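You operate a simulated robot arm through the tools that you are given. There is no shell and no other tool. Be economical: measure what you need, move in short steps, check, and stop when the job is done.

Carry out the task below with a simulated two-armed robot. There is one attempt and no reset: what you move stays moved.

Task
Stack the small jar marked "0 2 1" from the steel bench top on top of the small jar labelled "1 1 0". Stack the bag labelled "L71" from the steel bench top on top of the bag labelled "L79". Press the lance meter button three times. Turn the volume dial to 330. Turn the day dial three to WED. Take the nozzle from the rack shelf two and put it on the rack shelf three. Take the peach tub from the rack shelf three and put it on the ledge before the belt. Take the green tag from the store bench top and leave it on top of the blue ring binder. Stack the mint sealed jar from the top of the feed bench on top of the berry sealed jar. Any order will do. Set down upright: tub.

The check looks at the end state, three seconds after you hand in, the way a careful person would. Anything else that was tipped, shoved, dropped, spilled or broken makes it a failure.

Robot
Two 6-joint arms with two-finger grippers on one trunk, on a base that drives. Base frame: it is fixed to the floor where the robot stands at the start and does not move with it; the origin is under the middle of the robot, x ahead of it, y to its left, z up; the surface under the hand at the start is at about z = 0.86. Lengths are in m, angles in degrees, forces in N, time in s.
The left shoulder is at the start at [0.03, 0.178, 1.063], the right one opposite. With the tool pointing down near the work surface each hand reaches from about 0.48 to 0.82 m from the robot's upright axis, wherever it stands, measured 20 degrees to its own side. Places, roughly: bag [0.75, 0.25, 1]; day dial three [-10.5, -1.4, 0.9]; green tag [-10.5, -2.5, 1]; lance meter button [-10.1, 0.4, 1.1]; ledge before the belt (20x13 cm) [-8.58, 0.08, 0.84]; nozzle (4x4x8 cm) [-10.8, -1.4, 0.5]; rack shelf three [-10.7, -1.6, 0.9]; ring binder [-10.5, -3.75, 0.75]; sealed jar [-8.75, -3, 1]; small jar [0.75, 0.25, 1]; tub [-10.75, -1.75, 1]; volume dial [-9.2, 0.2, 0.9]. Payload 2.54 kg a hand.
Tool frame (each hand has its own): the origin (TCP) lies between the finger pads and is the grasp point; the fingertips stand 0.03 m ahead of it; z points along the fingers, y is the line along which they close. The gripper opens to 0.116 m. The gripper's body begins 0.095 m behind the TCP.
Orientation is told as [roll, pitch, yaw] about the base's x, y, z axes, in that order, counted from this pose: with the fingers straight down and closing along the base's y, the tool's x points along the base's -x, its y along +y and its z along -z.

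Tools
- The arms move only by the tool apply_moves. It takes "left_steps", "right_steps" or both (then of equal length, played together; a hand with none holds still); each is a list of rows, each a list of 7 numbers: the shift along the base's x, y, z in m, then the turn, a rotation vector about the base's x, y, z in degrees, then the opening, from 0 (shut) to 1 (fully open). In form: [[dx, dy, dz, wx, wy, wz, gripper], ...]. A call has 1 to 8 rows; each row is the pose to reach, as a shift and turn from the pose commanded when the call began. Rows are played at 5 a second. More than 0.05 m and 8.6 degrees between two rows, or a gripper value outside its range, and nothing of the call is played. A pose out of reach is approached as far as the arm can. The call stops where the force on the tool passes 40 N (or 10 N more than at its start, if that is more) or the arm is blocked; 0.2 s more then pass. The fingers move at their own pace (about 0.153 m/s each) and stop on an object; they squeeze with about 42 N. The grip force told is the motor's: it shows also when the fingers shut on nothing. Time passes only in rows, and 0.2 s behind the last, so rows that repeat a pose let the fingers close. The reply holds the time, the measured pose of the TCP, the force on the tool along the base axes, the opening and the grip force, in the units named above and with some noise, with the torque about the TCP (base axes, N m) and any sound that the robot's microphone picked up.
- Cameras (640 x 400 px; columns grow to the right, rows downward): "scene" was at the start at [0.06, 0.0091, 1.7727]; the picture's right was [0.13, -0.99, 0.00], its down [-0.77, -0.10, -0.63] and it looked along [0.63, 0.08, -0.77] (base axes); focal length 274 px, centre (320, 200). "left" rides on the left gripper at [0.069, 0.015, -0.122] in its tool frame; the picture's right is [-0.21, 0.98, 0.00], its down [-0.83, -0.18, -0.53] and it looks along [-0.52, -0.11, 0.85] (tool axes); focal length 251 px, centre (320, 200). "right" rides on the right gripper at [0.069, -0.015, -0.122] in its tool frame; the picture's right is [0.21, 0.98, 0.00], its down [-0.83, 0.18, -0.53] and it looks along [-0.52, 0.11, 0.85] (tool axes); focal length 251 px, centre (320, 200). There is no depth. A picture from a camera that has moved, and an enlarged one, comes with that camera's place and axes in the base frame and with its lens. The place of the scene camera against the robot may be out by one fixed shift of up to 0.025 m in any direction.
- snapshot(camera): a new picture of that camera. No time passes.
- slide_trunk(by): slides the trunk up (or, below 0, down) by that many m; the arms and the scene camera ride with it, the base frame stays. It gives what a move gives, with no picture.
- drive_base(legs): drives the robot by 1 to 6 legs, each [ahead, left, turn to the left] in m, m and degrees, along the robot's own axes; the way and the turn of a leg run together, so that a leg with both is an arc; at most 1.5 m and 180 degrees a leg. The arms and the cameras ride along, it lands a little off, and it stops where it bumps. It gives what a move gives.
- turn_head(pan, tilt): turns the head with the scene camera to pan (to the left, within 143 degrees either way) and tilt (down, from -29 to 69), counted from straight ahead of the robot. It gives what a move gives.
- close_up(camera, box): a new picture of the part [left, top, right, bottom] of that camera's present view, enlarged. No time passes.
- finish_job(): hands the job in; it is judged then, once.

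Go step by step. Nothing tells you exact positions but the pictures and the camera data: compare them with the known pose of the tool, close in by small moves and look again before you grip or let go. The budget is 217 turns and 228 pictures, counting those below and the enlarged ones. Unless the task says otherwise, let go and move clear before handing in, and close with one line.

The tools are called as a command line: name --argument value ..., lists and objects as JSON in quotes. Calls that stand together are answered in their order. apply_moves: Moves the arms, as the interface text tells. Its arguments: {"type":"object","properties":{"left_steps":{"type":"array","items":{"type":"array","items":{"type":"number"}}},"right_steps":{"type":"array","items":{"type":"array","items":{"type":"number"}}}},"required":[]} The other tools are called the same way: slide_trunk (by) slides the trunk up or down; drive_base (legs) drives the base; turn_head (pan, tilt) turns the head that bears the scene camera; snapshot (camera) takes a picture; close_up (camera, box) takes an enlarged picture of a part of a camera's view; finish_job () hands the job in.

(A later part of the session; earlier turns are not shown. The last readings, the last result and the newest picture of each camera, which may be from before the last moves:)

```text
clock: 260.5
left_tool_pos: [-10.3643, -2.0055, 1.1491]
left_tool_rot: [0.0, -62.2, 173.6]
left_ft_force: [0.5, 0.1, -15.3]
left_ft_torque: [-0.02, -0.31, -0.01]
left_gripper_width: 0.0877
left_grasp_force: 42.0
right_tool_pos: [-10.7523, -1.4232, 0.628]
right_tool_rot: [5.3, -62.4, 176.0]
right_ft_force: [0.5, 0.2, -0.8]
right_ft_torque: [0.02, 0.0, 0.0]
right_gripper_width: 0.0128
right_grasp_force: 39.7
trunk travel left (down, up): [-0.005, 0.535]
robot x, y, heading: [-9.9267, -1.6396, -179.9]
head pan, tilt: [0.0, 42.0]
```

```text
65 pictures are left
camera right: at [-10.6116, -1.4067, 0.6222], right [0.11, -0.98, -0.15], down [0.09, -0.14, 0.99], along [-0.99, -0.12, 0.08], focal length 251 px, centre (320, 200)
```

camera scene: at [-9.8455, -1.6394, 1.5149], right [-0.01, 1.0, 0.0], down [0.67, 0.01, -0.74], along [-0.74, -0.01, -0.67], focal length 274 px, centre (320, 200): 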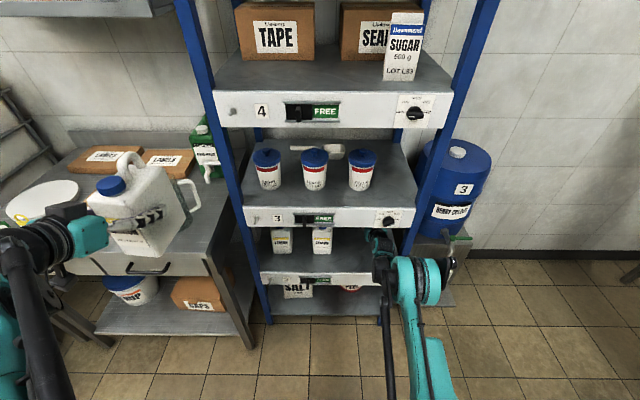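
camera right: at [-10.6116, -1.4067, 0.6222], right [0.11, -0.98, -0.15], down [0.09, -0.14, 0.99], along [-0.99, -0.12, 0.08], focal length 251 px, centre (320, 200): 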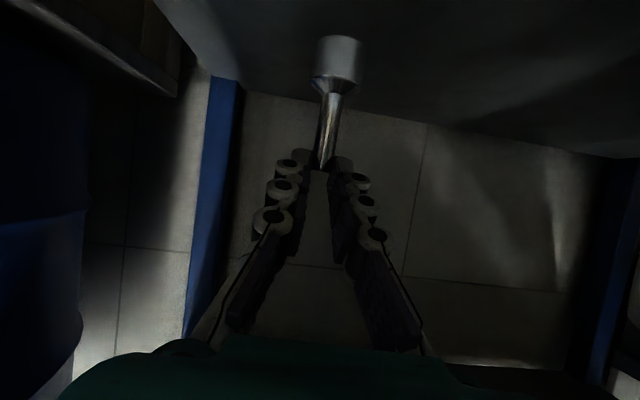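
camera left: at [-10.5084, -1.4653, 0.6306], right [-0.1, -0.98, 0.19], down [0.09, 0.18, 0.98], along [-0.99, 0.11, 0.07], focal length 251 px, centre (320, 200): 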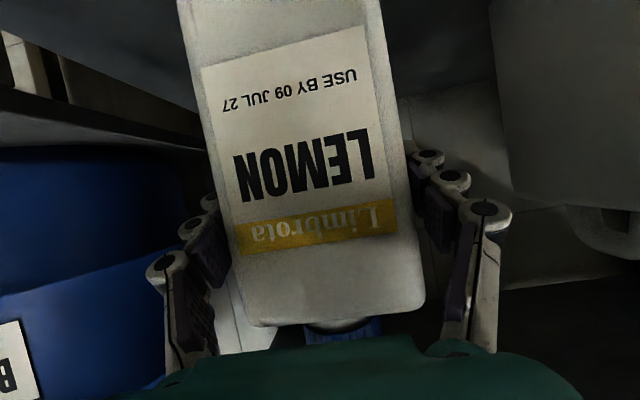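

The nozzle comes along. I back out straight.

drive_base --legs '[[-0.42, 0, 0]]'

slide_trunk --by 0.41

snapshot --camera "right"

```text
clock: 263.1
left_tool_pos: [-9.9433, -2.003, 1.1485]
left_tool_rot: [0.1, -62.1, 173.8]
left_ft_force: [0.2, 0.1, -15.2]
left_ft_torque: [-0.02, -0.35, 0.01]
left_gripper_width: 0.0879
left_grasp_force: 42.1
right_tool_pos: [-10.3324, -1.4223, 0.6269]
right_tool_rot: [5.4, -62.3, 176.1]
right_ft_force: [0.3, -0.3, 0.0]
right_ft_torque: [0.0, -0.02, 0.01]
right_gripper_width: 0.0129
right_grasp_force: 39.6
trunk travel left (down, up): [-0.005, 0.535]
robot x, y, heading: [-9.5047, -1.6377, -179.5]
head pan, tilt: [0.0, 42.0]
```

```text
refused: 0.41 is not a number from -0.4 to 0.4
```

```text
64 pictures are left
camera right: at [-10.1916, -1.4056, 0.6213], right [0.11, -0.98, -0.15], down [0.09, -0.14, 0.99], along [-0.99, -0.13, 0.08], focal length 251 px, centre (320, 200)
```

right: 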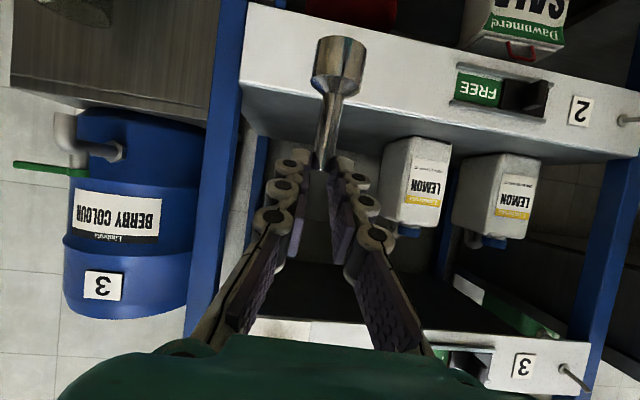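

Nozzle is out. I raise the trunk 0.4 m, align in y and drive toward shelf 3's front right corner.

slide_trunk --by 0.4

apply_moves --right_steps '[[0, 0.013, 0.01, 0, 0, 0, 0.0], [0, 0.025, 0.02, 0, 0, 0, 0.0]]'

drive_base --legs '[[0.185, 0, 0]]'

snapshot --camera "scene"

snapshot --camera "right"

```text
clock: 266.9
left_tool_pos: [-9.9444, -2.004, 1.5491]
left_tool_rot: [0.0, -62.0, 173.7]
left_ft_force: [0.0, -0.4, -14.3]
left_ft_torque: [-0.05, -0.37, 0.01]
left_gripper_width: 0.0878
left_grasp_force: 42.1
right_tool_pos: [-10.3339, -1.422, 1.0271]
right_tool_rot: [5.3, -62.2, 176.0]
right_ft_force: [-0.1, 0.5, -1.2]
right_ft_torque: [0.01, -0.02, -0.02]
right_gripper_width: 0.0128
right_grasp_force: 39.4
trunk travel left (down, up): [-0.405, 0.135]
robot x, y, heading: [-9.5063, -1.6335, -179.7]
head pan, tilt: [0.0, 42.0]
```

```text
clock: 267.6
left_tool_pos: [-9.9443, -2.0036, 1.5482]
left_tool_rot: [0.2, -62.1, 173.6]
left_ft_force: [0.1, -0.7, -15.5]
left_ft_torque: [-0.04, -0.33, 0.02]
left_gripper_width: 0.0877
left_grasp_force: 42.2
right_tool_pos: [-10.3332, -1.3981, 1.0475]
right_tool_rot: [5.4, -62.4, 175.9]
right_ft_force: [0.3, -0.4, -0.8]
right_ft_torque: [0.0, -0.02, 0.02]
right_gripper_width: 0.0127
right_grasp_force: 39.3
trunk travel left (down, up): [-0.405, 0.135]
robot x, y, heading: [-9.5098, -1.6361, -179.7]
head pan, tilt: [0.0, 42.0]
```

```text
clock: 269.1
left_tool_pos: [-10.1289, -2.0053, 1.5485]
left_tool_rot: [0.1, -62.1, 173.6]
left_ft_force: [-0.1, -0.3, -15.8]
left_ft_torque: [-0.04, -0.34, 0.0]
left_gripper_width: 0.0878
left_grasp_force: 41.7
right_tool_pos: [-10.5178, -1.399, 1.0469]
right_tool_rot: [5.3, -62.3, 176.0]
right_ft_force: [-0.8, -0.2, -1.1]
right_ft_torque: [-0.03, -0.01, -0.01]
right_gripper_width: 0.0129
right_grasp_force: 39.8
trunk travel left (down, up): [-0.405, 0.135]
robot x, y, heading: [-9.692, -1.6357, -179.6]
head pan, tilt: [0.0, 42.0]
```

```text
63 pictures are left
camera scene: at [-9.7335, -1.6396, 1.9149], right [-0.01, 1.0, 0.0], down [0.67, 0.0, -0.74], along [-0.74, 0.0, -0.67], focal length 274 px, centre (320, 200)
```

scene: 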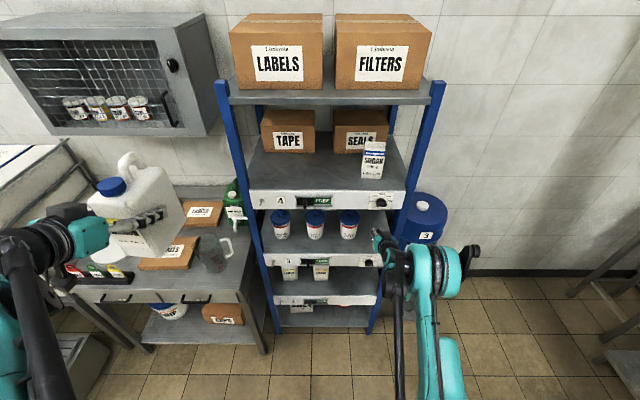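

```text
62 pictures are left
camera right: at [-10.3772, -1.3822, 1.0414], right [0.11, -0.98, -0.15], down [0.09, -0.14, 0.99], along [-0.99, -0.12, 0.08], focal length 251 px, centre (320, 200)
```

right: 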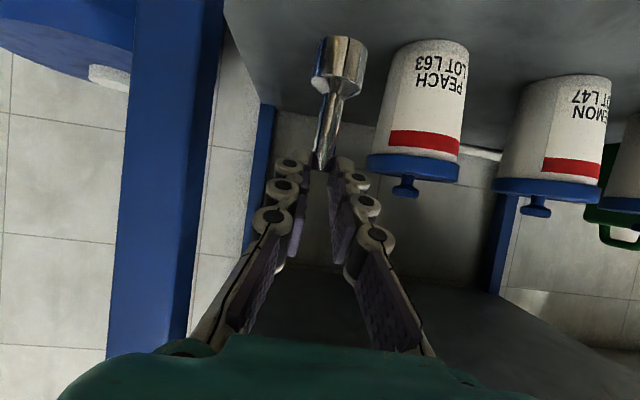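

Nozzle is above the front right corner of shelf 3, clear of the peach tub. I lower it.

apply_moves --right_steps '[[0, 0, -0.015, 0, 0, 0, 0.0], [0, 0, -0.03, 0, 0, 0, 0.0], [0, 0, -0.036, 0, 0, 0, 0.0]]'

apply_moves --right_steps '[[0, 0, -0.003, 0, 0, 0, 0.0], [0, 0, -0.006, 0, 0, 0, 0.0], [0, 0, -0.009, 0, 0, 0, 0.0]]'

snapshot --camera "right"

```text
clock: 269.9
left_tool_pos: [-10.1287, -2.0061, 1.5484]
left_tool_rot: [0.1, -62.0, 173.6]
left_ft_force: [-0.2, 0.0, -15.0]
left_ft_torque: [-0.02, -0.36, 0.01]
left_gripper_width: 0.0879
left_grasp_force: 41.4
right_tool_pos: [-10.5166, -1.3997, 1.0118]
right_tool_rot: [5.4, -62.3, 176.0]
right_ft_force: [0.4, -0.5, -1.4]
right_ft_torque: [-0.01, -0.04, -0.03]
right_gripper_width: 0.0126
right_grasp_force: 39.9
trunk travel left (down, up): [-0.405, 0.135]
robot x, y, heading: [-9.6909, -1.6346, -179.8]
head pan, tilt: [0.0, 42.0]
```

```text
clock: 270.7
left_tool_pos: [-10.1302, -2.005, 1.5476]
left_tool_rot: [0.1, -62.0, 173.6]
left_ft_force: [0.5, 0.0, -15.5]
left_ft_torque: [0.02, -0.33, 0.03]
left_gripper_width: 0.0881
left_grasp_force: 41.9
right_tool_pos: [-10.5166, -1.3996, 1.0036]
right_tool_rot: [5.2, -62.4, 175.9]
right_ft_force: [0.0, -0.7, -0.4]
right_ft_torque: [-0.02, -0.03, 0.0]
right_gripper_width: 0.0126
right_grasp_force: 39.0
trunk travel left (down, up): [-0.405, 0.135]
robot x, y, heading: [-9.693, -1.6375, -179.6]
head pan, tilt: [0.0, 42.0]
```

```text
61 pictures are left
camera right: at [-10.377, -1.3824, 0.9971], right [0.11, -0.98, -0.15], down [0.09, -0.14, 0.99], along [-0.99, -0.12, 0.08], focal length 251 px, centre (320, 200)
```

right: 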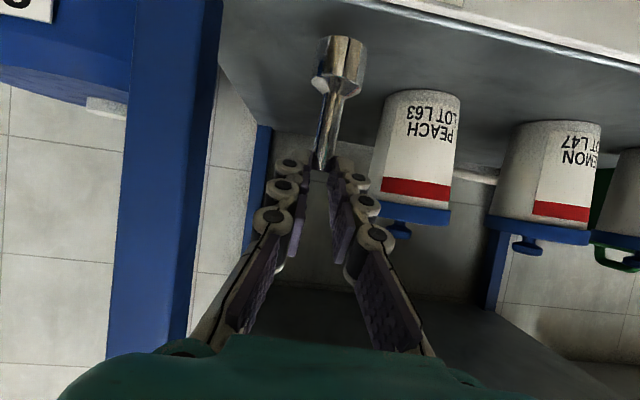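

apply_moves --right_steps '[[0, 0, -0.003, 0, 0, 0, 0.0], [0, 0, -0.006, 0, 0, 0, 0.0], [0, 0, -0.008, 0, 0, 0, 0.0]]'

apply_moves --right_steps '[[0, 0, -0.002, 0, 0, 0, 0.0], [0, 0, -0.004, 0, 0, 0, 0.0], [0, 0, -0.006, 0, 0, 0, 0.0]]'

```text
clock: 271.5
left_tool_pos: [-10.1284, -2.0048, 1.5493]
left_tool_rot: [0.1, -62.0, 173.6]
left_ft_force: [0.6, 0.1, -15.5]
left_ft_torque: [-0.06, -0.34, -0.01]
left_gripper_width: 0.0878
left_grasp_force: 42.1
right_tool_pos: [-10.5185, -1.3979, 0.9939]
right_tool_rot: [5.2, -62.3, 176.0]
right_ft_force: [0.0, 0.8, -1.0]
right_ft_torque: [-0.04, -0.03, 0.0]
right_gripper_width: 0.0126
right_grasp_force: 39.3
trunk travel left (down, up): [-0.405, 0.135]
robot x, y, heading: [-9.6909, -1.6384, -179.7]
head pan, tilt: [0.0, 42.0]
```

```text
clock: 272.3
left_tool_pos: [-10.1292, -2.0043, 1.5481]
left_tool_rot: [0.1, -61.9, 173.5]
left_ft_force: [0.4, -0.1, -16.3]
left_ft_torque: [-0.02, -0.34, 0.02]
left_gripper_width: 0.0877
left_grasp_force: 42.6
right_tool_pos: [-10.5183, -1.3976, 0.9879]
right_tool_rot: [5.3, -62.2, 176.0]
right_ft_force: [-0.4, 0.2, -0.9]
right_ft_torque: [-0.01, -0.03, 0.02]
right_gripper_width: 0.0128
right_grasp_force: 39.0
trunk travel left (down, up): [-0.405, 0.135]
robot x, y, heading: [-9.694, -1.6354, -179.4]
head pan, tilt: [0.0, 42.0]
```

apply_moves --right_steps '[[0, 0, -0.002, 0, 0, 0, 0.0], [0, 0, -0.004, 0, 0, 0, 0.0], [0, 0, -0.006, 0, 0, 0, 0.0], [0, 0, -0.008, 0, 0, 0, 0.0]]'

snapshot --camera "right"

```text
clock: 273.3
left_tool_pos: [-10.1277, -2.0065, 1.5489]
left_tool_rot: [0.0, -62.1, 173.7]
left_ft_force: [0.0, -0.2, -15.9]
left_ft_torque: [-0.03, -0.32, -0.02]
left_gripper_width: 0.088
left_grasp_force: 41.8
right_tool_pos: [-10.5167, -1.4003, 0.9852]
right_tool_rot: [5.2, -62.6, 176.0]
right_ft_force: [-6.8, -1.3, 27.2]
right_ft_torque: [0.12, 0.88, 0.02]
right_gripper_width: 0.0126
right_grasp_force: 38.5
trunk travel left (down, up): [-0.405, 0.135]
robot x, y, heading: [-9.6922, -1.6336, -179.7]
head pan, tilt: [0.0, 42.0]
```

```text
60 pictures are left
camera right: at [-10.3766, -1.3834, 0.9788], right [0.11, -0.98, -0.15], down [0.1, -0.14, 0.99], along [-0.99, -0.12, 0.08], focal length 251 px, centre (320, 200)
```

right: 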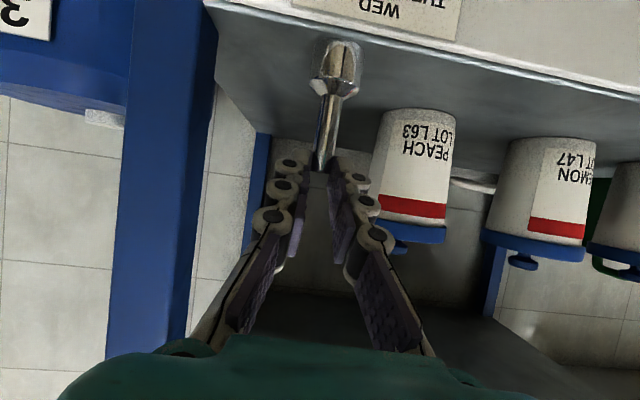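

Contact. I ease up, open and withdraw the hand straight back.

apply_moves --right_steps '[[0, 0, 0.004, 0, 0, 0, 0.0], [0, 0, 0.005, 0, 0, 0, 0.15], [0, 0, 0.005, 0, 0, 0, 0.4], [0, 0, 0.005, 0, 0, 0, 0.4], [0.03, 0, 0.005, 0, 0, 0, 0.4], [0.07, 0, 0.01, 0, 0, 0, 0.4], [0.11, 0, 0.015, 0, 0, 0, 0.4]]'

snapshot --camera "right"

```text
clock: 274.9
left_tool_pos: [-10.1302, -2.004, 1.5485]
left_tool_rot: [0.0, -62.0, 173.6]
left_ft_force: [0.0, -0.4, -14.7]
left_ft_torque: [-0.04, -0.33, 0.03]
left_gripper_width: 0.0879
left_grasp_force: 41.9
right_tool_pos: [-10.4557, -1.3926, 1.0042]
right_tool_rot: [5.3, -62.2, 176.0]
right_ft_force: [0.0, 0.0, 0.8]
right_ft_torque: [0.03, 0.01, 0.0]
right_gripper_width: 0.0463
right_grasp_force: 0.1
right hand out of reach, approached as far as the arm can: row 6, 7
trunk travel left (down, up): [-0.405, 0.135]
robot x, y, heading: [-9.6947, -1.6378, -179.7]
head pan, tilt: [0.0, 42.0]
```

```text
59 pictures are left
camera right: at [-10.3154, -1.3763, 0.9978], right [0.11, -0.98, -0.15], down [0.09, -0.14, 0.99], along [-0.99, -0.12, 0.07], focal length 251 px, centre (320, 200)
```

right: 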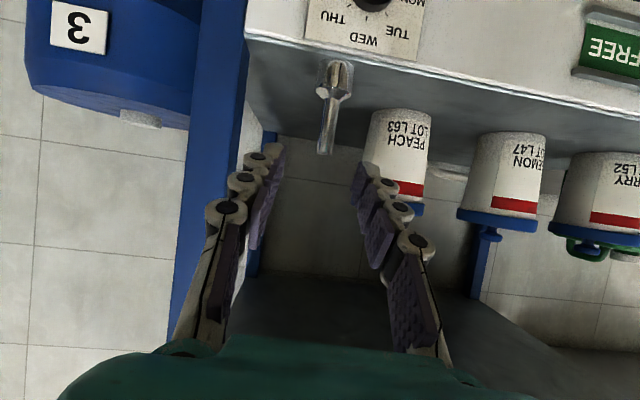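

Nozzle stands on shelf 3. Now I return the bottle: back off, shift right, lower the trunk, and re-pose both arms.

drive_base --legs '[[-0.2, 0, 0], [0, -0.22, 0]]'

slide_trunk --by -0.4

apply_moves --left_steps '[[-0.01, 0.03, -0.025, 0, 0, 2, 0], [-0.02, 0.06, -0.05, 0, 0, 4, 0], [-0.03, 0.09, -0.075, 0, 0, 6, 0], [-0.04, 0.12, -0.1, 0, 0, 6, 0], [-0.05, 0.15, -0.125, 0, 0, 6, 0], [-0.06, 0.18, -0.15, 0, 0, 6, 0]]' --right_steps '[[0.03, 0, 0.03, 0, -6, 0, 0.5], [0.06, 0, 0.06, 0, -12, 0, 0.5], [0.09, 0, 0.09, 0, -18, 0, 0.5], [0.12, 0, 0.12, 0, -24, 0, 0.5], [0.15, 0, 0.15, 0, -30, 0, 0.5], [0.18, 0, 0.18, 0, -36, 0, 0.5]]'

```text
clock: 277.8
left_tool_pos: [-9.9281, -1.7867, 1.5493]
left_tool_rot: [0.0, -62.0, 173.7]
left_ft_force: [0.0, 0.2, -15.0]
left_ft_torque: [-0.01, -0.34, -0.02]
left_gripper_width: 0.0876
left_grasp_force: 42.0
right_tool_pos: [-10.2562, -1.176, 1.004]
right_tool_rot: [5.3, -62.4, 176.2]
right_ft_force: [-0.2, -0.1, -0.1]
right_ft_torque: [-0.03, 0.01, -0.01]
right_gripper_width: 0.0465
right_grasp_force: 0.1
trunk travel left (down, up): [-0.405, 0.135]
robot x, y, heading: [-9.4956, -1.4185, -179.7]
head pan, tilt: [0.0, 42.0]
```

```text
clock: 281.6
left_tool_pos: [-9.9277, -1.787, 1.1496]
left_tool_rot: [0.2, -62.0, 173.6]
left_ft_force: [0.9, 0.4, -14.8]
left_ft_torque: [-0.03, -0.35, 0.01]
left_gripper_width: 0.0875
left_grasp_force: 42.0
right_tool_pos: [-10.2559, -1.1749, 0.6041]
right_tool_rot: [5.2, -62.3, 176.2]
right_ft_force: [0.6, 1.3, -0.6]
right_ft_torque: [0.02, 0.01, -0.01]
right_gripper_width: 0.0462
right_grasp_force: 0.1
trunk travel left (down, up): [-0.005, 0.535]
robot x, y, heading: [-9.4924, -1.4197, -179.6]
head pan, tilt: [0.0, 42.0]
```

```text
clock: 283.0
left_tool_pos: [-9.9862, -1.6051, 0.9963]
left_tool_rot: [0.2, -62.2, 179.7]
left_ft_force: [-0.2, 0.9, -15.9]
left_ft_torque: [0.0, -0.33, 0.0]
left_gripper_width: 0.0878
left_grasp_force: 42.2
right_tool_pos: [-10.0732, -1.1736, 0.7822]
right_tool_rot: [2.8, -26.2, 178.0]
right_ft_force: [-0.2, -0.2, -0.2]
right_ft_torque: [0.02, 0.01, -0.03]
right_gripper_width: 0.0581
right_grasp_force: 0.0
trunk travel left (down, up): [-0.005, 0.535]
robot x, y, heading: [-9.4926, -1.417, -179.8]
head pan, tilt: [0.0, 42.0]
```

apply_moves --left_steps '[[-0.0333, 0.0167, -0.025, 0, 0, 0, 0], [-0.0667, 0.0333, -0.05, 0, 0, 0, 0], [-0.1, 0.05, -0.075, 0, 0, 0, 0], [-0.1333, 0.0667, -0.1, 0, 0, 0, 0], [-0.1667, 0.0833, -0.125, 0, 0, 0, 0], [-0.2, 0.1, -0.15, 0, 0, 0.5, 0]]'

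apply_moves --left_steps '[[-0.0177, 0.0092, -0.0335, 0, 0, 0, 0], [-0.0354, 0.0184, -0.067, 0, 0, 0, 0], [-0.053, 0.0276, -0.1, 0, 0, 0, 0], [-0.0707, 0.0368, -0.133, 0, 0, 0, 0], [-0.0884, 0.046, -0.167, 0, 0, 0, 0], [-0.106, 0.0545, -0.199, 0, 0, 0, 0]]'

snapshot --camera "scene"

```text
clock: 284.4
left_tool_pos: [-10.1872, -1.5048, 0.8488]
left_tool_rot: [0.2, -62.0, -179.8]
left_ft_force: [-1.1, 0.1, -14.7]
left_ft_torque: [-0.02, -0.36, 0.02]
left_gripper_width: 0.0878
left_grasp_force: 41.7
right_tool_pos: [-10.0741, -1.1737, 0.7818]
right_tool_rot: [2.9, -26.1, 178.1]
right_ft_force: [-0.1, 0.6, 0.8]
right_ft_torque: [-0.02, 0.0, 0.0]
right_gripper_width: 0.058
right_grasp_force: 0.0
trunk travel left (down, up): [-0.005, 0.535]
robot x, y, heading: [-9.4922, -1.4146, -179.6]
head pan, tilt: [0.0, 42.0]
```

```text
clock: 285.8
left_tool_pos: [-10.2956, -1.4499, 0.6478]
left_tool_rot: [0.2, -61.9, -179.9]
left_ft_force: [-0.7, 1.2, -16.0]
left_ft_torque: [-0.02, -0.36, -0.03]
left_gripper_width: 0.0878
left_grasp_force: 41.8
right_tool_pos: [-10.0761, -1.1733, 0.781]
right_tool_rot: [2.9, -26.2, 178.0]
right_ft_force: [0.2, -0.2, -0.2]
right_ft_torque: [0.03, 0.0, -0.02]
right_gripper_width: 0.058
right_grasp_force: 0.0
trunk travel left (down, up): [-0.005, 0.535]
robot x, y, heading: [-9.4913, -1.4114, -179.6]
head pan, tilt: [0.0, 42.0]
```

```text
58 pictures are left
camera scene: at [-9.5349, -1.4185, 1.5148], right [-0.01, 1.0, 0.0], down [0.67, 0.01, -0.74], along [-0.74, -0.01, -0.67], focal length 274 px, centre (320, 200)
```

scene: 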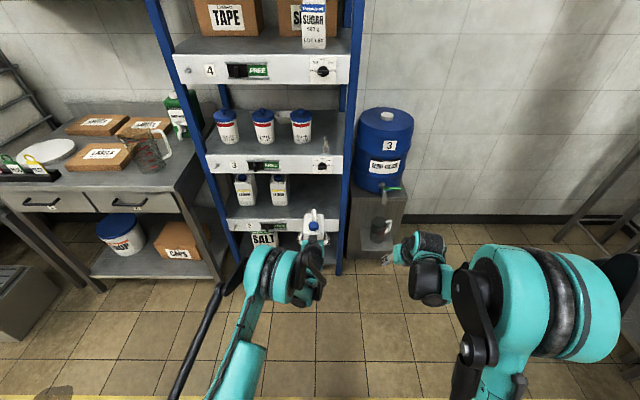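

Bottle is in line. I drive in 0.3 m, then check.

drive_base --legs '[[0.3, 0, 0]]'

snapshot --camera "left"

```text
clock: 287.9
left_tool_pos: [-10.595, -1.4524, 0.6475]
left_tool_rot: [0.1, -61.9, -179.9]
left_ft_force: [-0.9, 0.3, -15.9]
left_ft_torque: [-0.02, -0.33, -0.01]
left_gripper_width: 0.0882
left_grasp_force: 41.8
right_tool_pos: [-10.3747, -1.1764, 0.7804]
right_tool_rot: [2.8, -26.1, 178.0]
right_ft_force: [-0.8, -0.4, -0.5]
right_ft_torque: [0.02, -0.06, 0.0]
right_gripper_width: 0.058
right_grasp_force: 0.1
trunk travel left (down, up): [-0.005, 0.535]
robot x, y, heading: [-9.793, -1.421, -179.5]
head pan, tilt: [0.0, 42.0]
```

```text
57 pictures are left
camera left: at [-10.4555, -1.4671, 0.6429], right [-0.1, -0.98, 0.19], down [0.08, 0.18, 0.98], along [-0.99, 0.11, 0.06], focal length 251 px, centre (320, 200)
```

left: 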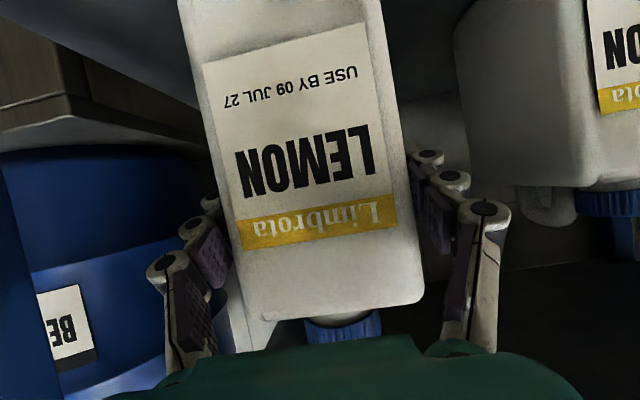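

drive_base --legs '[[0.05, 0, 0]]'

apply_moves --left_steps '[[-0.002, 0.001, -0.01, 0, 0, 0, 0], [-0.003, 0.001, -0.02, 0, 0, 0, 0], [-0.003, 0.001, -0.025, 0, 0, 0, 0]]'

```text
clock: 288.8
left_tool_pos: [-10.6459, -1.4533, 0.6462]
left_tool_rot: [0.3, -61.9, -179.7]
left_ft_force: [-0.1, 0.2, -15.6]
left_ft_torque: [0.01, -0.36, -0.01]
left_gripper_width: 0.088
left_grasp_force: 42.0
right_tool_pos: [-10.4268, -1.1771, 0.7814]
right_tool_rot: [2.8, -26.2, 178.0]
right_ft_force: [0.1, 0.2, 0.1]
right_ft_torque: [-0.01, -0.05, 0.01]
right_gripper_width: 0.0583
right_grasp_force: 0.1
trunk travel left (down, up): [-0.005, 0.535]
robot x, y, heading: [-9.8416, -1.4203, -179.4]
head pan, tilt: [0.0, 42.0]
```

```text
clock: 289.6
left_tool_pos: [-10.6502, -1.4535, 0.6218]
left_tool_rot: [0.2, -61.9, -179.8]
left_ft_force: [0.3, 0.6, -15.3]
left_ft_torque: [0.02, -0.35, 0.01]
left_gripper_width: 0.0876
left_grasp_force: 41.8
right_tool_pos: [-10.4255, -1.1762, 0.7823]
right_tool_rot: [2.9, -26.2, 178.0]
right_ft_force: [1.5, -0.9, -0.3]
right_ft_torque: [0.01, 0.01, 0.0]
right_gripper_width: 0.0576
right_grasp_force: 0.1
trunk travel left (down, up): [-0.005, 0.535]
robot x, y, heading: [-9.8437, -1.4199, -179.4]
head pan, tilt: [0.0, 42.0]
```

apply_moves --left_steps '[[0, 0.002, -0.003, 0, 0, 0, 0], [0, 0.002, -0.006, 0, 0, 0, 0], [0, 0.002, -0.009, 0, 0, 0, 0]]'

```text
clock: 290.4
left_tool_pos: [-10.6472, -1.4528, 0.619]
left_tool_rot: [0.3, -62.2, -179.7]
left_ft_force: [5.9, -8.4, 22.7]
left_ft_torque: [0.27, -0.2, 0.29]
left_gripper_width: 0.0878
left_grasp_force: 42.2
right_tool_pos: [-10.4243, -1.177, 0.7842]
right_tool_rot: [2.8, -26.6, 178.0]
right_ft_force: [0.1, -0.9, 0.9]
right_ft_torque: [-0.02, 0.04, 0.01]
right_gripper_width: 0.058
right_grasp_force: 0.1
trunk travel left (down, up): [-0.005, 0.535]
robot x, y, heading: [-9.8415, -1.4238, -179.7]
head pan, tilt: [0.0, 42.0]
```

The bottle is back on the shelf at its old spot. I release and back out.

apply_moves --left_steps '[[0, 0, 0.004, 0, 0, 0, 0], [0, 0, 0.005, 0, 0, 0, 0.8], [0, 0, 0.005, 0, 0, 0, 0.95], [0, 0, 0.005, 0, 0, 0, 0.95]]'

drive_base --legs '[[-0.35, 0, 0]]'

snapshot --camera "left"

```text
clock: 291.4
left_tool_pos: [-10.6481, -1.4508, 0.6219]
left_tool_rot: [0.2, -61.9, -179.9]
left_ft_force: [0.0, -0.7, 0.4]
left_ft_torque: [0.0, -0.01, -0.02]
left_gripper_width: 0.1101
left_grasp_force: 0.0
right_tool_pos: [-10.4254, -1.1761, 0.7832]
right_tool_rot: [2.9, -26.4, 178.0]
right_ft_force: [-0.2, 0.4, -0.9]
right_ft_torque: [0.0, 0.0, 0.0]
right_gripper_width: 0.0581
right_grasp_force: 0.0
trunk travel left (down, up): [-0.005, 0.535]
robot x, y, heading: [-9.8402, -1.4192, -179.8]
head pan, tilt: [0.0, 42.0]
```

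```text
clock: 293.6
left_tool_pos: [-10.2989, -1.4499, 0.6219]
left_tool_rot: [0.2, -62.0, -179.5]
left_ft_force: [0.2, 0.4, 0.3]
left_ft_torque: [-0.03, 0.0, -0.06]
left_gripper_width: 0.1102
left_grasp_force: 0.0
right_tool_pos: [-10.0772, -1.1751, 0.7829]
right_tool_rot: [2.8, -26.3, 178.2]
right_ft_force: [0.0, -0.1, 0.5]
right_ft_torque: [0.02, -0.02, 0.01]
right_gripper_width: 0.058
right_grasp_force: 0.1
trunk travel left (down, up): [-0.005, 0.535]
robot x, y, heading: [-9.4976, -1.4173, -179.3]
head pan, tilt: [0.0, 42.0]
```

```text
56 pictures are left
camera left: at [-10.1589, -1.4643, 0.6166], right [-0.09, -0.98, 0.19], down [0.08, 0.18, 0.98], along [-0.99, 0.1, 0.06], focal length 251 px, centre (320, 200)
```

left: 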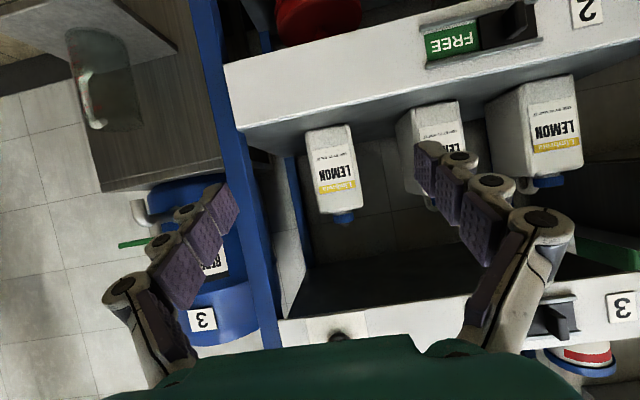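

Bottle is back, standing. Next the peach tub: raise the trunk so the left hand is at tub height and drive toward it.

slide_trunk --by 0.335

drive_base --legs '[[0, 0.055, -0.5], [0.2, 0, 0]]'

snapshot --camera "left"

```text
clock: 296.9
left_tool_pos: [-10.2996, -1.4501, 0.9554]
left_tool_rot: [0.2, -62.1, -179.7]
left_ft_force: [-0.1, 0.4, 0.8]
left_ft_torque: [0.0, 0.02, 0.0]
left_gripper_width: 0.1102
left_grasp_force: 0.2
right_tool_pos: [-10.0771, -1.1758, 1.1167]
right_tool_rot: [2.9, -26.3, 178.2]
right_ft_force: [-0.5, -0.5, 0.5]
right_ft_torque: [0.01, -0.01, -0.01]
right_gripper_width: 0.058
right_grasp_force: 0.1
trunk travel left (down, up): [-0.34, 0.2]
robot x, y, heading: [-9.4925, -1.4133, -179.3]
head pan, tilt: [0.0, 42.0]
```

```text
clock: 299.1
left_tool_pos: [-10.5006, -1.4959, 0.956]
left_tool_rot: [0.2, -62.0, 179.8]
left_ft_force: [-0.1, -0.2, -0.4]
left_ft_torque: [-0.01, 0.0, -0.02]
left_gripper_width: 0.1105
left_grasp_force: 0.1
right_tool_pos: [-10.275, -1.2233, 1.1163]
right_tool_rot: [2.9, -26.3, 177.6]
right_ft_force: [0.3, 0.5, -0.1]
right_ft_torque: [-0.01, -0.02, 0.04]
right_gripper_width: 0.0582
right_grasp_force: 0.1
trunk travel left (down, up): [-0.34, 0.2]
robot x, y, heading: [-9.6932, -1.4714, -179.7]
head pan, tilt: [0.0, 42.0]
```

```text
55 pictures are left
camera left: at [-10.3602, -1.5112, 0.9508], right [-0.1, -0.98, 0.19], down [0.08, 0.18, 0.98], along [-0.99, 0.12, 0.06], focal length 251 px, centre (320, 200)
```

left: 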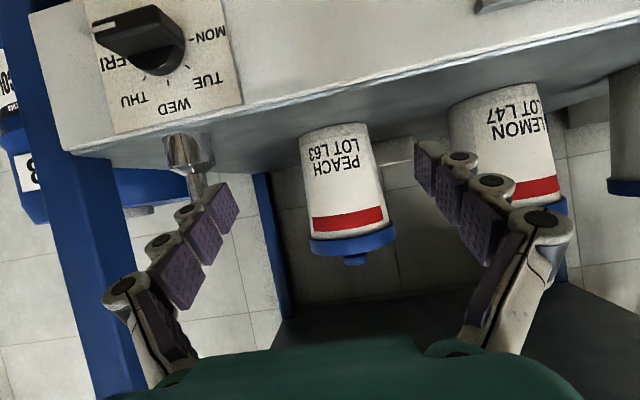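

The dial knob got brushed by the arm and no longer points at WED. Close-up to see its present setting.

close_up --camera "left" --box '[80, 0, 260, 140]'

```text
2.86 times, centred on (170, 70) of left
camera zoom: at [-10.3602, -1.5112, 0.9508], right [-0.1, -0.98, 0.19], down [0.08, 0.18, 0.98], along [-0.99, 0.12, 0.06], focal length 718 px, centre (749, 571)
```

zoom: 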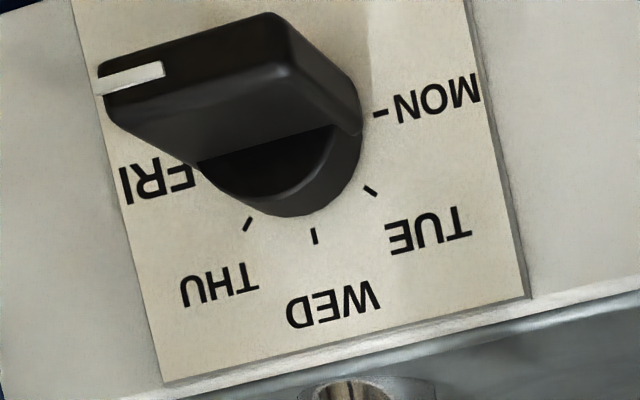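

The knob was pushed to FRI; it needs +90° (counter-clockwise). I back out, lower the trunk and return to the earlier dial position.

drive_base --legs '[[-0.2, 0, 0], [0, 0.14, 0]]'

slide_trunk --by -0.335

apply_moves --right_steps '[[-0.01, -0.005, 0.01, 0, 8, 0.5, 0.4], [-0.02, -0.01, 0.02, 0, 16, 1, 0.4], [-0.03, -0.015, 0.03, 0, 24, 1.5, 0.4], [-0.05, -0.02, 0.04, 0, 32, 2, 0.4], [-0.07, -0.03, 0.05, 0, 40, 2, 0.4], [-0.09, -0.04, 0.06, 0, 48, 2, 0.4], [-0.12, -0.05, 0.07, 0, 56, 2, 0.4], [-0.15, -0.055, 0.075, 0, 63, 2, 0.4]]'

```text
clock: 301.6
left_tool_pos: [-10.2998, -1.634, 0.9557]
left_tool_rot: [0.1, -62.0, 179.6]
left_ft_force: [-0.1, -0.5, -0.2]
left_ft_torque: [0.01, -0.01, -0.03]
left_gripper_width: 0.1102
left_grasp_force: 0.0
right_tool_pos: [-10.0749, -1.3617, 1.1187]
right_tool_rot: [2.8, -26.3, 177.5]
right_ft_force: [0.2, 0.2, 0.2]
right_ft_torque: [0.01, 0.0, -0.04]
right_gripper_width: 0.0579
right_grasp_force: 0.1
trunk travel left (down, up): [-0.34, 0.2]
robot x, y, heading: [-9.4991, -1.6094, 179.8]
head pan, tilt: [0.0, 42.0]
```

```text
clock: 304.9
left_tool_pos: [-10.3, -1.6338, 0.6212]
left_tool_rot: [0.2, -61.9, 179.6]
left_ft_force: [0.0, 0.3, 0.4]
left_ft_torque: [0.0, 0.02, 0.0]
left_gripper_width: 0.1102
left_grasp_force: 0.1
right_tool_pos: [-10.0743, -1.3613, 0.7819]
right_tool_rot: [2.9, -26.4, 177.6]
right_ft_force: [-0.8, -0.4, -0.5]
right_ft_torque: [-0.02, 0.03, 0.0]
right_gripper_width: 0.058
right_grasp_force: 0.1
trunk travel left (down, up): [-0.005, 0.535]
robot x, y, heading: [-9.4936, -1.6094, 179.9]
head pan, tilt: [0.0, 42.0]
```

```text
clock: 306.7
left_tool_pos: [-10.3012, -1.6335, 0.6212]
left_tool_rot: [0.2, -62.0, 179.6]
left_ft_force: [-0.2, 0.0, -0.7]
left_ft_torque: [-0.02, 0.0, 0.01]
left_gripper_width: 0.1101
left_grasp_force: 0.1
right_tool_pos: [-10.2225, -1.4136, 0.8592]
right_tool_rot: [64.2, -88.5, 119.1]
right_ft_force: [-0.1, -0.9, 0.5]
right_ft_torque: [0.0, -0.02, -0.01]
right_gripper_width: 0.0462
right_grasp_force: 0.1
right hand out of reach, approached as far as the arm can: row 7
trunk travel left (down, up): [-0.005, 0.535]
robot x, y, heading: [-9.4956, -1.6099, 179.8]
head pan, tilt: [0.0, 42.0]
```

apply_moves --right_steps '[[0, 0, 0, -8.5, 0, 0, 0.4], [0, 0, 0, -17, 0, 0, 0.4], [0, 0, 0, -25.5, 0, 0, 0.4], [0, 0, 0, -34, 0, 0, 0.4], [0, 0, 0, -42.5, 0, 0, 0.4], [0, 0, 0, -51, 0, 0, 0.4], [0, 0, 0, -59.5, 0, 0, 0.4], [0, 0, 0, -68, 0, 0, 0.4]]'

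apply_moves --right_steps '[[-0.02, 0, 0, -7, 0, 0, 0.4], [-0.04, 0, -0.002, -14, 0, 0, 0.4], [-0.06, 0, -0.004, -22, 0, 0, 0.4]]'

drive_base --legs '[[0.09, 0, 0]]'

snapshot --camera "right"

```text
clock: 308.5
left_tool_pos: [-10.3013, -1.633, 0.6211]
left_tool_rot: [0.3, -62.0, 179.6]
left_ft_force: [-0.3, -0.2, 1.1]
left_ft_torque: [0.0, -0.01, 0.01]
left_gripper_width: 0.1102
left_grasp_force: 0.1
right_tool_pos: [-10.2289, -1.4171, 0.8604]
right_tool_rot: [93.0, -20.5, 90.7]
right_ft_force: [-0.1, 0.1, 0.1]
right_ft_torque: [-0.02, 0.01, 0.02]
right_gripper_width: 0.0465
right_grasp_force: 0.0
right hand out of reach, approached as far as the arm can: row 6, 7, 8
trunk travel left (down, up): [-0.005, 0.535]
robot x, y, heading: [-9.4998, -1.6103, 179.9]
head pan, tilt: [0.0, 42.0]
```

```text
clock: 309.3
left_tool_pos: [-10.3006, -1.634, 0.621]
left_tool_rot: [0.2, -61.9, 179.6]
left_ft_force: [-0.7, -0.5, -0.4]
left_ft_torque: [-0.01, -0.02, 0.01]
left_gripper_width: 0.1104
left_grasp_force: 0.1
right_tool_pos: [-10.2917, -1.4175, 0.8577]
right_tool_rot: [93.3, 1.4, 90.7]
right_ft_force: [0.8, 0.9, 0.3]
right_ft_torque: [0.0, 0.0, -0.02]
right_gripper_width: 0.0465
right_grasp_force: 0.0
trunk travel left (down, up): [-0.005, 0.535]
robot x, y, heading: [-9.4939, -1.6109, 179.6]
head pan, tilt: [0.0, 42.0]
```

```text
clock: 310.4
left_tool_pos: [-10.3927, -1.632, 0.6202]
left_tool_rot: [0.2, -62.0, 179.6]
left_ft_force: [0.5, -0.3, 0.6]
left_ft_torque: [-0.04, 0.02, 0.0]
left_gripper_width: 0.1101
left_grasp_force: 0.1
right_tool_pos: [-10.3812, -1.4157, 0.857]
right_tool_rot: [93.4, 1.4, 90.5]
right_ft_force: [-0.5, 0.2, 0.0]
right_ft_torque: [0.0, -0.01, 0.04]
right_gripper_width: 0.0463
right_grasp_force: 0.0
trunk travel left (down, up): [-0.005, 0.535]
robot x, y, heading: [-9.5821, -1.6117, 179.8]
head pan, tilt: [0.0, 42.0]
```

```text
53 pictures are left
camera right: at [-10.2596, -1.4834, 0.836], right [0.06, -0.19, 0.98], down [0.54, 0.83, 0.13], along [-0.84, 0.52, 0.15], focal length 251 px, centre (320, 200)
```

right: 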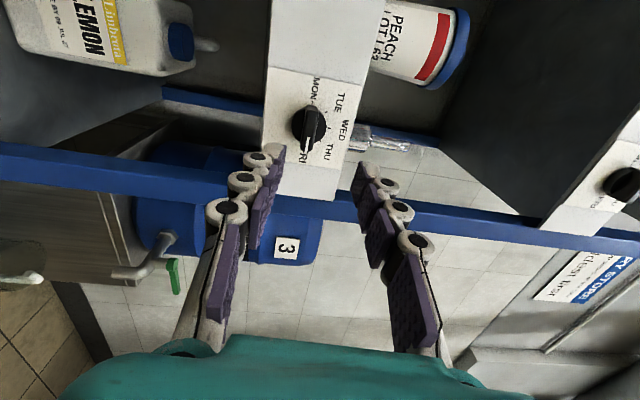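

Aligned within a few mm. I correct height and slope and approach to grip.

apply_moves --right_steps '[[-0.03, 0.001, -0.004, 0, -2, 0, 0.4], [-0.06, 0.001, -0.005, 0, -3.4, 0, 0.4]]'

close_up --camera "right" --box '[260, 90, 380, 210]'

```text
clock: 311.0
left_tool_pos: [-10.3908, -1.6308, 0.6217]
left_tool_rot: [0.2, -62.0, 179.5]
left_ft_force: [-0.3, 0.2, 0.6]
left_ft_torque: [-0.01, -0.04, 0.02]
left_gripper_width: 0.1099
left_grasp_force: 0.0
right_tool_pos: [-10.4416, -1.4132, 0.8506]
right_tool_rot: [89.9, 1.3, 90.4]
right_ft_force: [-0.1, 0.3, -0.6]
right_ft_torque: [0.0, 0.01, -0.01]
right_gripper_width: 0.0466
right_grasp_force: 0.1
trunk travel left (down, up): [-0.005, 0.535]
robot x, y, heading: [-9.5885, -1.6104, 179.6]
head pan, tilt: [0.0, 42.0]
```

```text
3.33 times, centred on (320, 150) of right
camera zoom: at [-10.3189, -1.4817, 0.8372], right [0.0, -0.19, 0.98], down [0.53, 0.83, 0.16], along [-0.85, 0.52, 0.1], focal length 838 px, centre (320, 367)
```

zoom: 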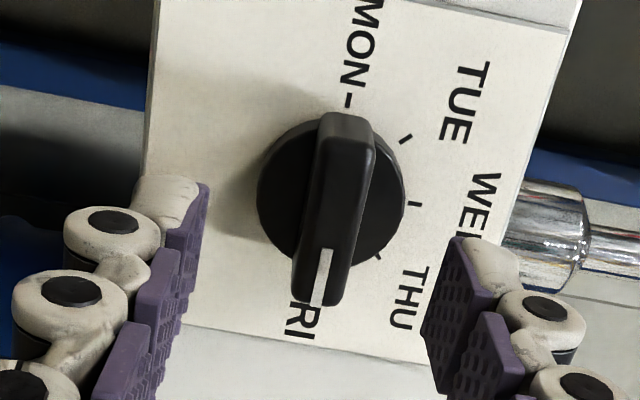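

apply_moves --right_steps '[[-0.02, 0, 0.0, 0, 0, 0, 0.4], [-0.04, 0, 0.0, 0, 0, 0, 0.4], [-0.042, 0, 0.0, 0, 0, 0, 0.25], [-0.042, 0, 0.0, 0, 0, 0, 0.1], [-0.042, 0, 0.0, 0, 0, 0, 0.0], [-0.042, 0, 0.0, 0, 0, 0, 0.0]]'

snapshot --camera "right"

```text
clock: 312.4
left_tool_pos: [-10.3919, -1.6305, 0.6221]
left_tool_rot: [0.1, -61.9, 179.5]
left_ft_force: [-0.2, 0.5, 0.0]
left_ft_torque: [0.04, -0.01, -0.01]
left_gripper_width: 0.1097
left_grasp_force: 0.1
right_tool_pos: [-10.4816, -1.4111, 0.8534]
right_tool_rot: [90.0, 1.2, 90.4]
right_ft_force: [-2.2, 1.8, 4.7]
right_ft_torque: [0.89, 0.13, -0.09]
right_gripper_width: 0.0112
right_grasp_force: 38.2
trunk travel left (down, up): [-0.005, 0.535]
robot x, y, heading: [-9.5871, -1.6089, 179.9]
head pan, tilt: [0.0, 42.0]
```

```text
51 pictures are left
camera right: at [-10.3596, -1.481, 0.8391], right [0.0, -0.19, 0.98], down [0.53, 0.83, 0.16], along [-0.85, 0.52, 0.1], focal length 251 px, centre (320, 200)
```

right: 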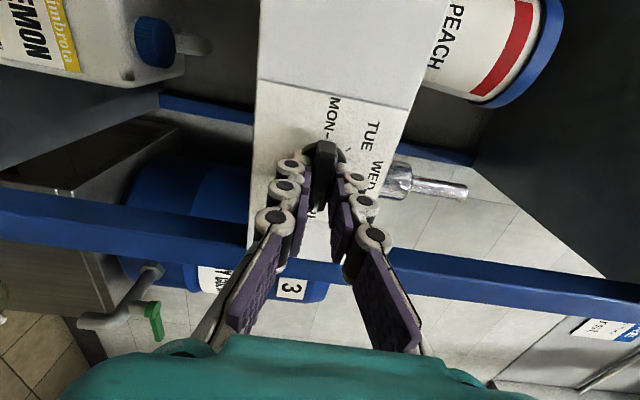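

Gripped. I rotate it counter-clockwise 90° in two stages.

apply_moves --right_steps '[[0, -0.001, 0, 8, 0, 0, 0.0], [0, -0.002, 0, 16, 0, 0, 0.0], [0, -0.002, 0, 24, 0, 0, 0.0], [0, -0.002, 0, 32, 0, 0, 0.0], [0, -0.002, 0, 40, 0, 0, 0.0], [0, -0.002, 0, 45, 0, 0, 0.0]]'

apply_moves --right_steps '[[0, 0, 0, 8, 0, 0, 0.0], [0, 0, 0, 16, 0, 0, 0.0], [0, 0, 0, 24, 0, 0, 0.0], [0, 0, 0, 32, 0, 0, 0.0], [0, 0, 0, 40, 0, 0, 0.0], [0, 0, 0, 46, 0, 0, 0.0]]'

snapshot --camera "right"

```text
clock: 313.8
left_tool_pos: [-10.3918, -1.6301, 0.6223]
left_tool_rot: [0.4, -62.1, 179.4]
left_ft_force: [-0.4, 0.7, 0.5]
left_ft_torque: [-0.01, -0.02, 0.05]
left_gripper_width: 0.11
left_grasp_force: 0.1
right_tool_pos: [-10.4821, -1.4136, 0.8539]
right_tool_rot: [89.6, -43.8, 90.4]
right_ft_force: [-9.6, 16.8, 22.4]
right_ft_torque: [0.01, 0.62, -0.47]
right_gripper_width: 0.0113
right_grasp_force: 37.6
trunk travel left (down, up): [-0.005, 0.535]
robot x, y, heading: [-9.5857, -1.6118, 179.9]
head pan, tilt: [0.0, 42.0]
```

```text
clock: 315.2
left_tool_pos: [-10.3903, -1.6292, 0.6218]
left_tool_rot: [0.3, -62.0, 179.5]
left_ft_force: [0.0, 0.0, -0.2]
left_ft_torque: [0.0, -0.02, 0.02]
left_gripper_width: 0.1102
left_grasp_force: 0.0
right_tool_pos: [-10.4814, -1.4144, 0.8538]
right_tool_rot: [26.9, -89.6, 153.0]
right_ft_force: [5.0, 11.2, 8.0]
right_ft_torque: [-0.02, 0.66, -0.28]
right_gripper_width: 0.0116
right_grasp_force: 38.4
trunk travel left (down, up): [-0.005, 0.535]
robot x, y, heading: [-9.5862, -1.6082, 180.1]
head pan, tilt: [0.0, 42.0]
```

```text
50 pictures are left
camera right: at [-10.3588, -1.4004, 0.7852], right [0.0, -0.98, -0.21], down [0.53, -0.18, 0.83], along [-0.85, -0.11, 0.52], focal length 251 px, centre (320, 200)
```

right: 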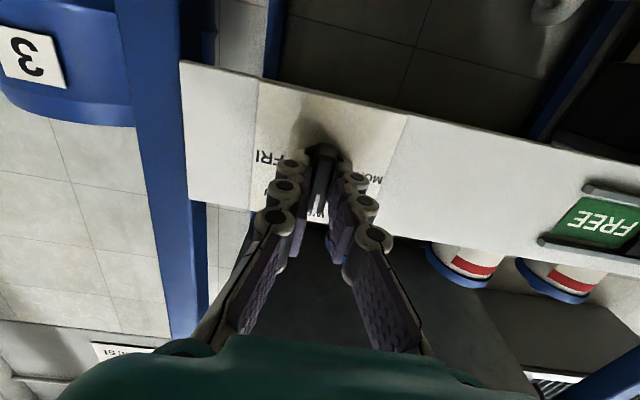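

Bar is up at WED again. Release and withdraw.

apply_moves --right_steps '[[0.002, 0, -0.001, 0, 0, 0, 0.1], [0.002, 0, -0.001, 0, 0, 0, 0.4], [0.002, 0, -0.001, 0, 0, 0, 0.4], [0.03, 0, 0, 0, 0, 0, 0.4], [0.07, 0, 0, 0, 0, 0, 0.4], [0.11, 0, 0, 0, 0, 0, 0.4]]'

close_up --camera "right" --box '[250, 60, 410, 200]'

drive_base --legs '[[-0.12, 0, 0]]'

```text
clock: 316.6
left_tool_pos: [-10.3918, -1.6311, 0.6212]
left_tool_rot: [0.1, -62.1, 179.5]
left_ft_force: [0.1, 0.2, -0.1]
left_ft_torque: [0.01, 0.01, -0.01]
left_gripper_width: 0.1101
left_grasp_force: 0.1
right_tool_pos: [-10.3718, -1.4133, 0.8528]
right_tool_rot: [33.0, -89.4, 146.9]
right_ft_force: [0.1, 0.0, -0.6]
right_ft_torque: [0.0, 0.0, 0.0]
right_gripper_width: 0.0464
right_grasp_force: 0.0
trunk travel left (down, up): [-0.005, 0.535]
robot x, y, heading: [-9.5904, -1.6104, 180.2]
head pan, tilt: [0.0, 42.0]
```

```text
2.86 times, centred on (330, 130) of right
camera zoom: at [-10.2478, -1.3988, 0.7848], right [0.0, -0.98, -0.21], down [0.53, -0.18, 0.83], along [-0.85, -0.11, 0.52], focal length 718 px, centre (291, 400)
```

zoom: 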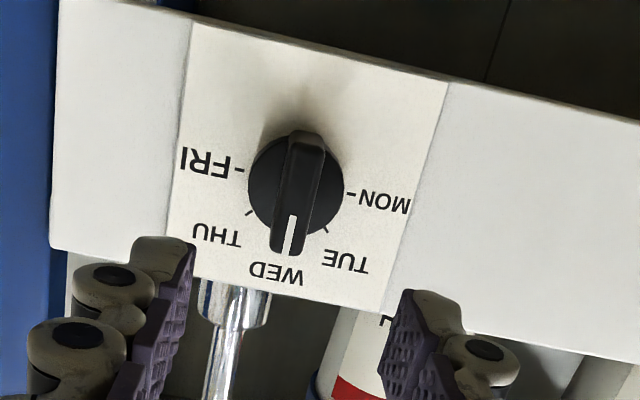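

```text
clock: 317.8
left_tool_pos: [-10.2732, -1.6311, 0.6223]
left_tool_rot: [0.2, -62.1, 179.3]
left_ft_force: [0.4, 0.2, -0.2]
left_ft_torque: [0.0, 0.01, 0.05]
left_gripper_width: 0.1101
left_grasp_force: 0.0
right_tool_pos: [-10.2522, -1.4139, 0.8528]
right_tool_rot: [35.3, -89.6, 144.4]
right_ft_force: [0.1, -0.4, -0.3]
right_ft_torque: [-0.01, -0.04, 0.01]
right_gripper_width: 0.0466
right_grasp_force: 0.1
trunk travel left (down, up): [-0.005, 0.535]
robot x, y, heading: [-9.4704, -1.6109, 179.7]
head pan, tilt: [0.0, 42.0]
```

Dial three reads WED again. I fold the right arm, raise the trunk, and approach the peach tub (centre ≈ (-10.62, -1.506)) with the left hand.

apply_moves --right_steps '[[0.02, 0.005, 0.0, 0, -8, 0, 0.5], [0.04, 0.01, 0.0, 0, -16, 0, 0.5], [0.06, 0.02, 0.0, 0, -24, 0, 0.5], [0.08, 0.03, -0.01, 0, -32, 0, 0.5], [0.1, 0.04, -0.02, 0, -40, 0, 0.5], [0.12, 0.05, -0.03, 0, -48, 0, 0.5], [0.14, 0.06, -0.04, 0, -56, 0, 0.5], [0.16, 0.07, -0.05, 0, -63, 0, 0.5]]'

slide_trunk --by 0.335

drive_base --legs '[[0, -0.125, 0], [0.22, 0, 0]]'

snapshot --camera "left"

```text
clock: 319.6
left_tool_pos: [-10.2737, -1.63, 0.6227]
left_tool_rot: [0.2, -62.0, 179.4]
left_ft_force: [0.3, -0.2, -0.1]
left_ft_torque: [0.01, -0.01, 0.03]
left_gripper_width: 0.1101
left_grasp_force: 0.2
right_tool_pos: [-10.0914, -1.3459, 0.8041]
right_tool_rot: [0.0, -26.4, 179.7]
right_ft_force: [0.3, -0.1, -0.8]
right_ft_torque: [0.01, 0.01, 0.0]
right_gripper_width: 0.0579
right_grasp_force: 0.1
right hand out of reach, approached as far as the arm can: row 1
trunk travel left (down, up): [-0.005, 0.535]
robot x, y, heading: [-9.4692, -1.6098, 179.7]
head pan, tilt: [0.0, 42.0]
```

```text
clock: 322.9
left_tool_pos: [-10.2733, -1.6305, 0.9559]
left_tool_rot: [0.2, -62.0, 179.4]
left_ft_force: [-0.7, 0.0, 0.5]
left_ft_torque: [-0.01, -0.01, 0.0]
left_gripper_width: 0.11
left_grasp_force: 0.1
right_tool_pos: [-10.0909, -1.3463, 1.1386]
right_tool_rot: [0.0, -26.6, 179.7]
right_ft_force: [0.3, 0.2, -0.1]
right_ft_torque: [0.02, -0.01, 0.01]
right_gripper_width: 0.0582
right_grasp_force: 0.1
trunk travel left (down, up): [-0.34, 0.2]
robot x, y, heading: [-9.4701, -1.6112, 179.4]
head pan, tilt: [0.0, 42.0]
```

```text
clock: 325.5
left_tool_pos: [-10.4963, -1.4992, 0.9556]
left_tool_rot: [0.2, -61.9, 179.1]
left_ft_force: [-0.1, 0.7, -0.5]
left_ft_torque: [0.0, 0.01, 0.02]
left_gripper_width: 0.1103
left_grasp_force: 0.0
right_tool_pos: [-10.3132, -1.2163, 1.139]
right_tool_rot: [0.1, -26.5, 179.4]
right_ft_force: [-0.5, 0.0, -0.9]
right_ft_torque: [-0.01, -0.06, 0.0]
right_gripper_width: 0.0579
right_grasp_force: 0.3
trunk travel left (down, up): [-0.34, 0.2]
robot x, y, heading: [-9.687, -1.4838, 179.7]
head pan, tilt: [0.0, 42.0]
```

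```text
48 pictures are left
camera left: at [-10.3561, -1.5165, 0.9509], right [-0.11, -0.97, 0.19], down [0.09, 0.18, 0.98], along [-0.99, 0.13, 0.06], focal length 251 px, centre (320, 200)
```

left: 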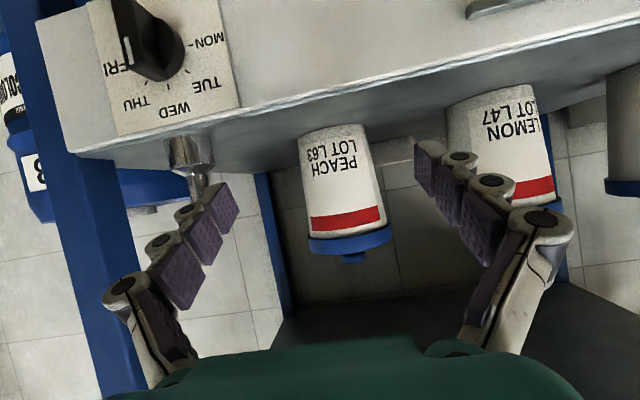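

close_up --camera "left" --box '[90, 0, 250, 130]'

```text
3.08 times, centred on (170, 65) of left
camera zoom: at [-10.3561, -1.5165, 0.9509], right [-0.11, -0.97, 0.19], down [0.09, 0.18, 0.98], along [-0.99, 0.13, 0.06], focal length 774 px, centre (782, 615)
```

zoom: 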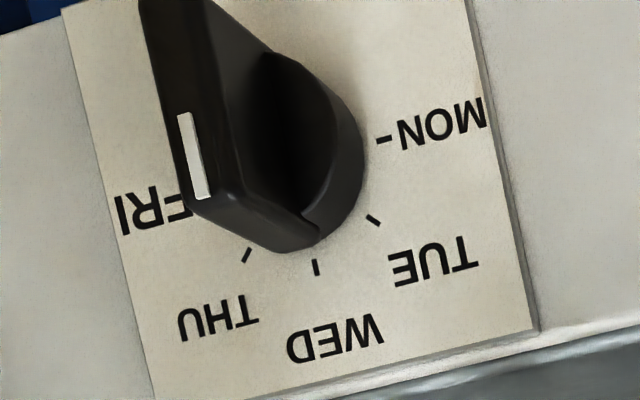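

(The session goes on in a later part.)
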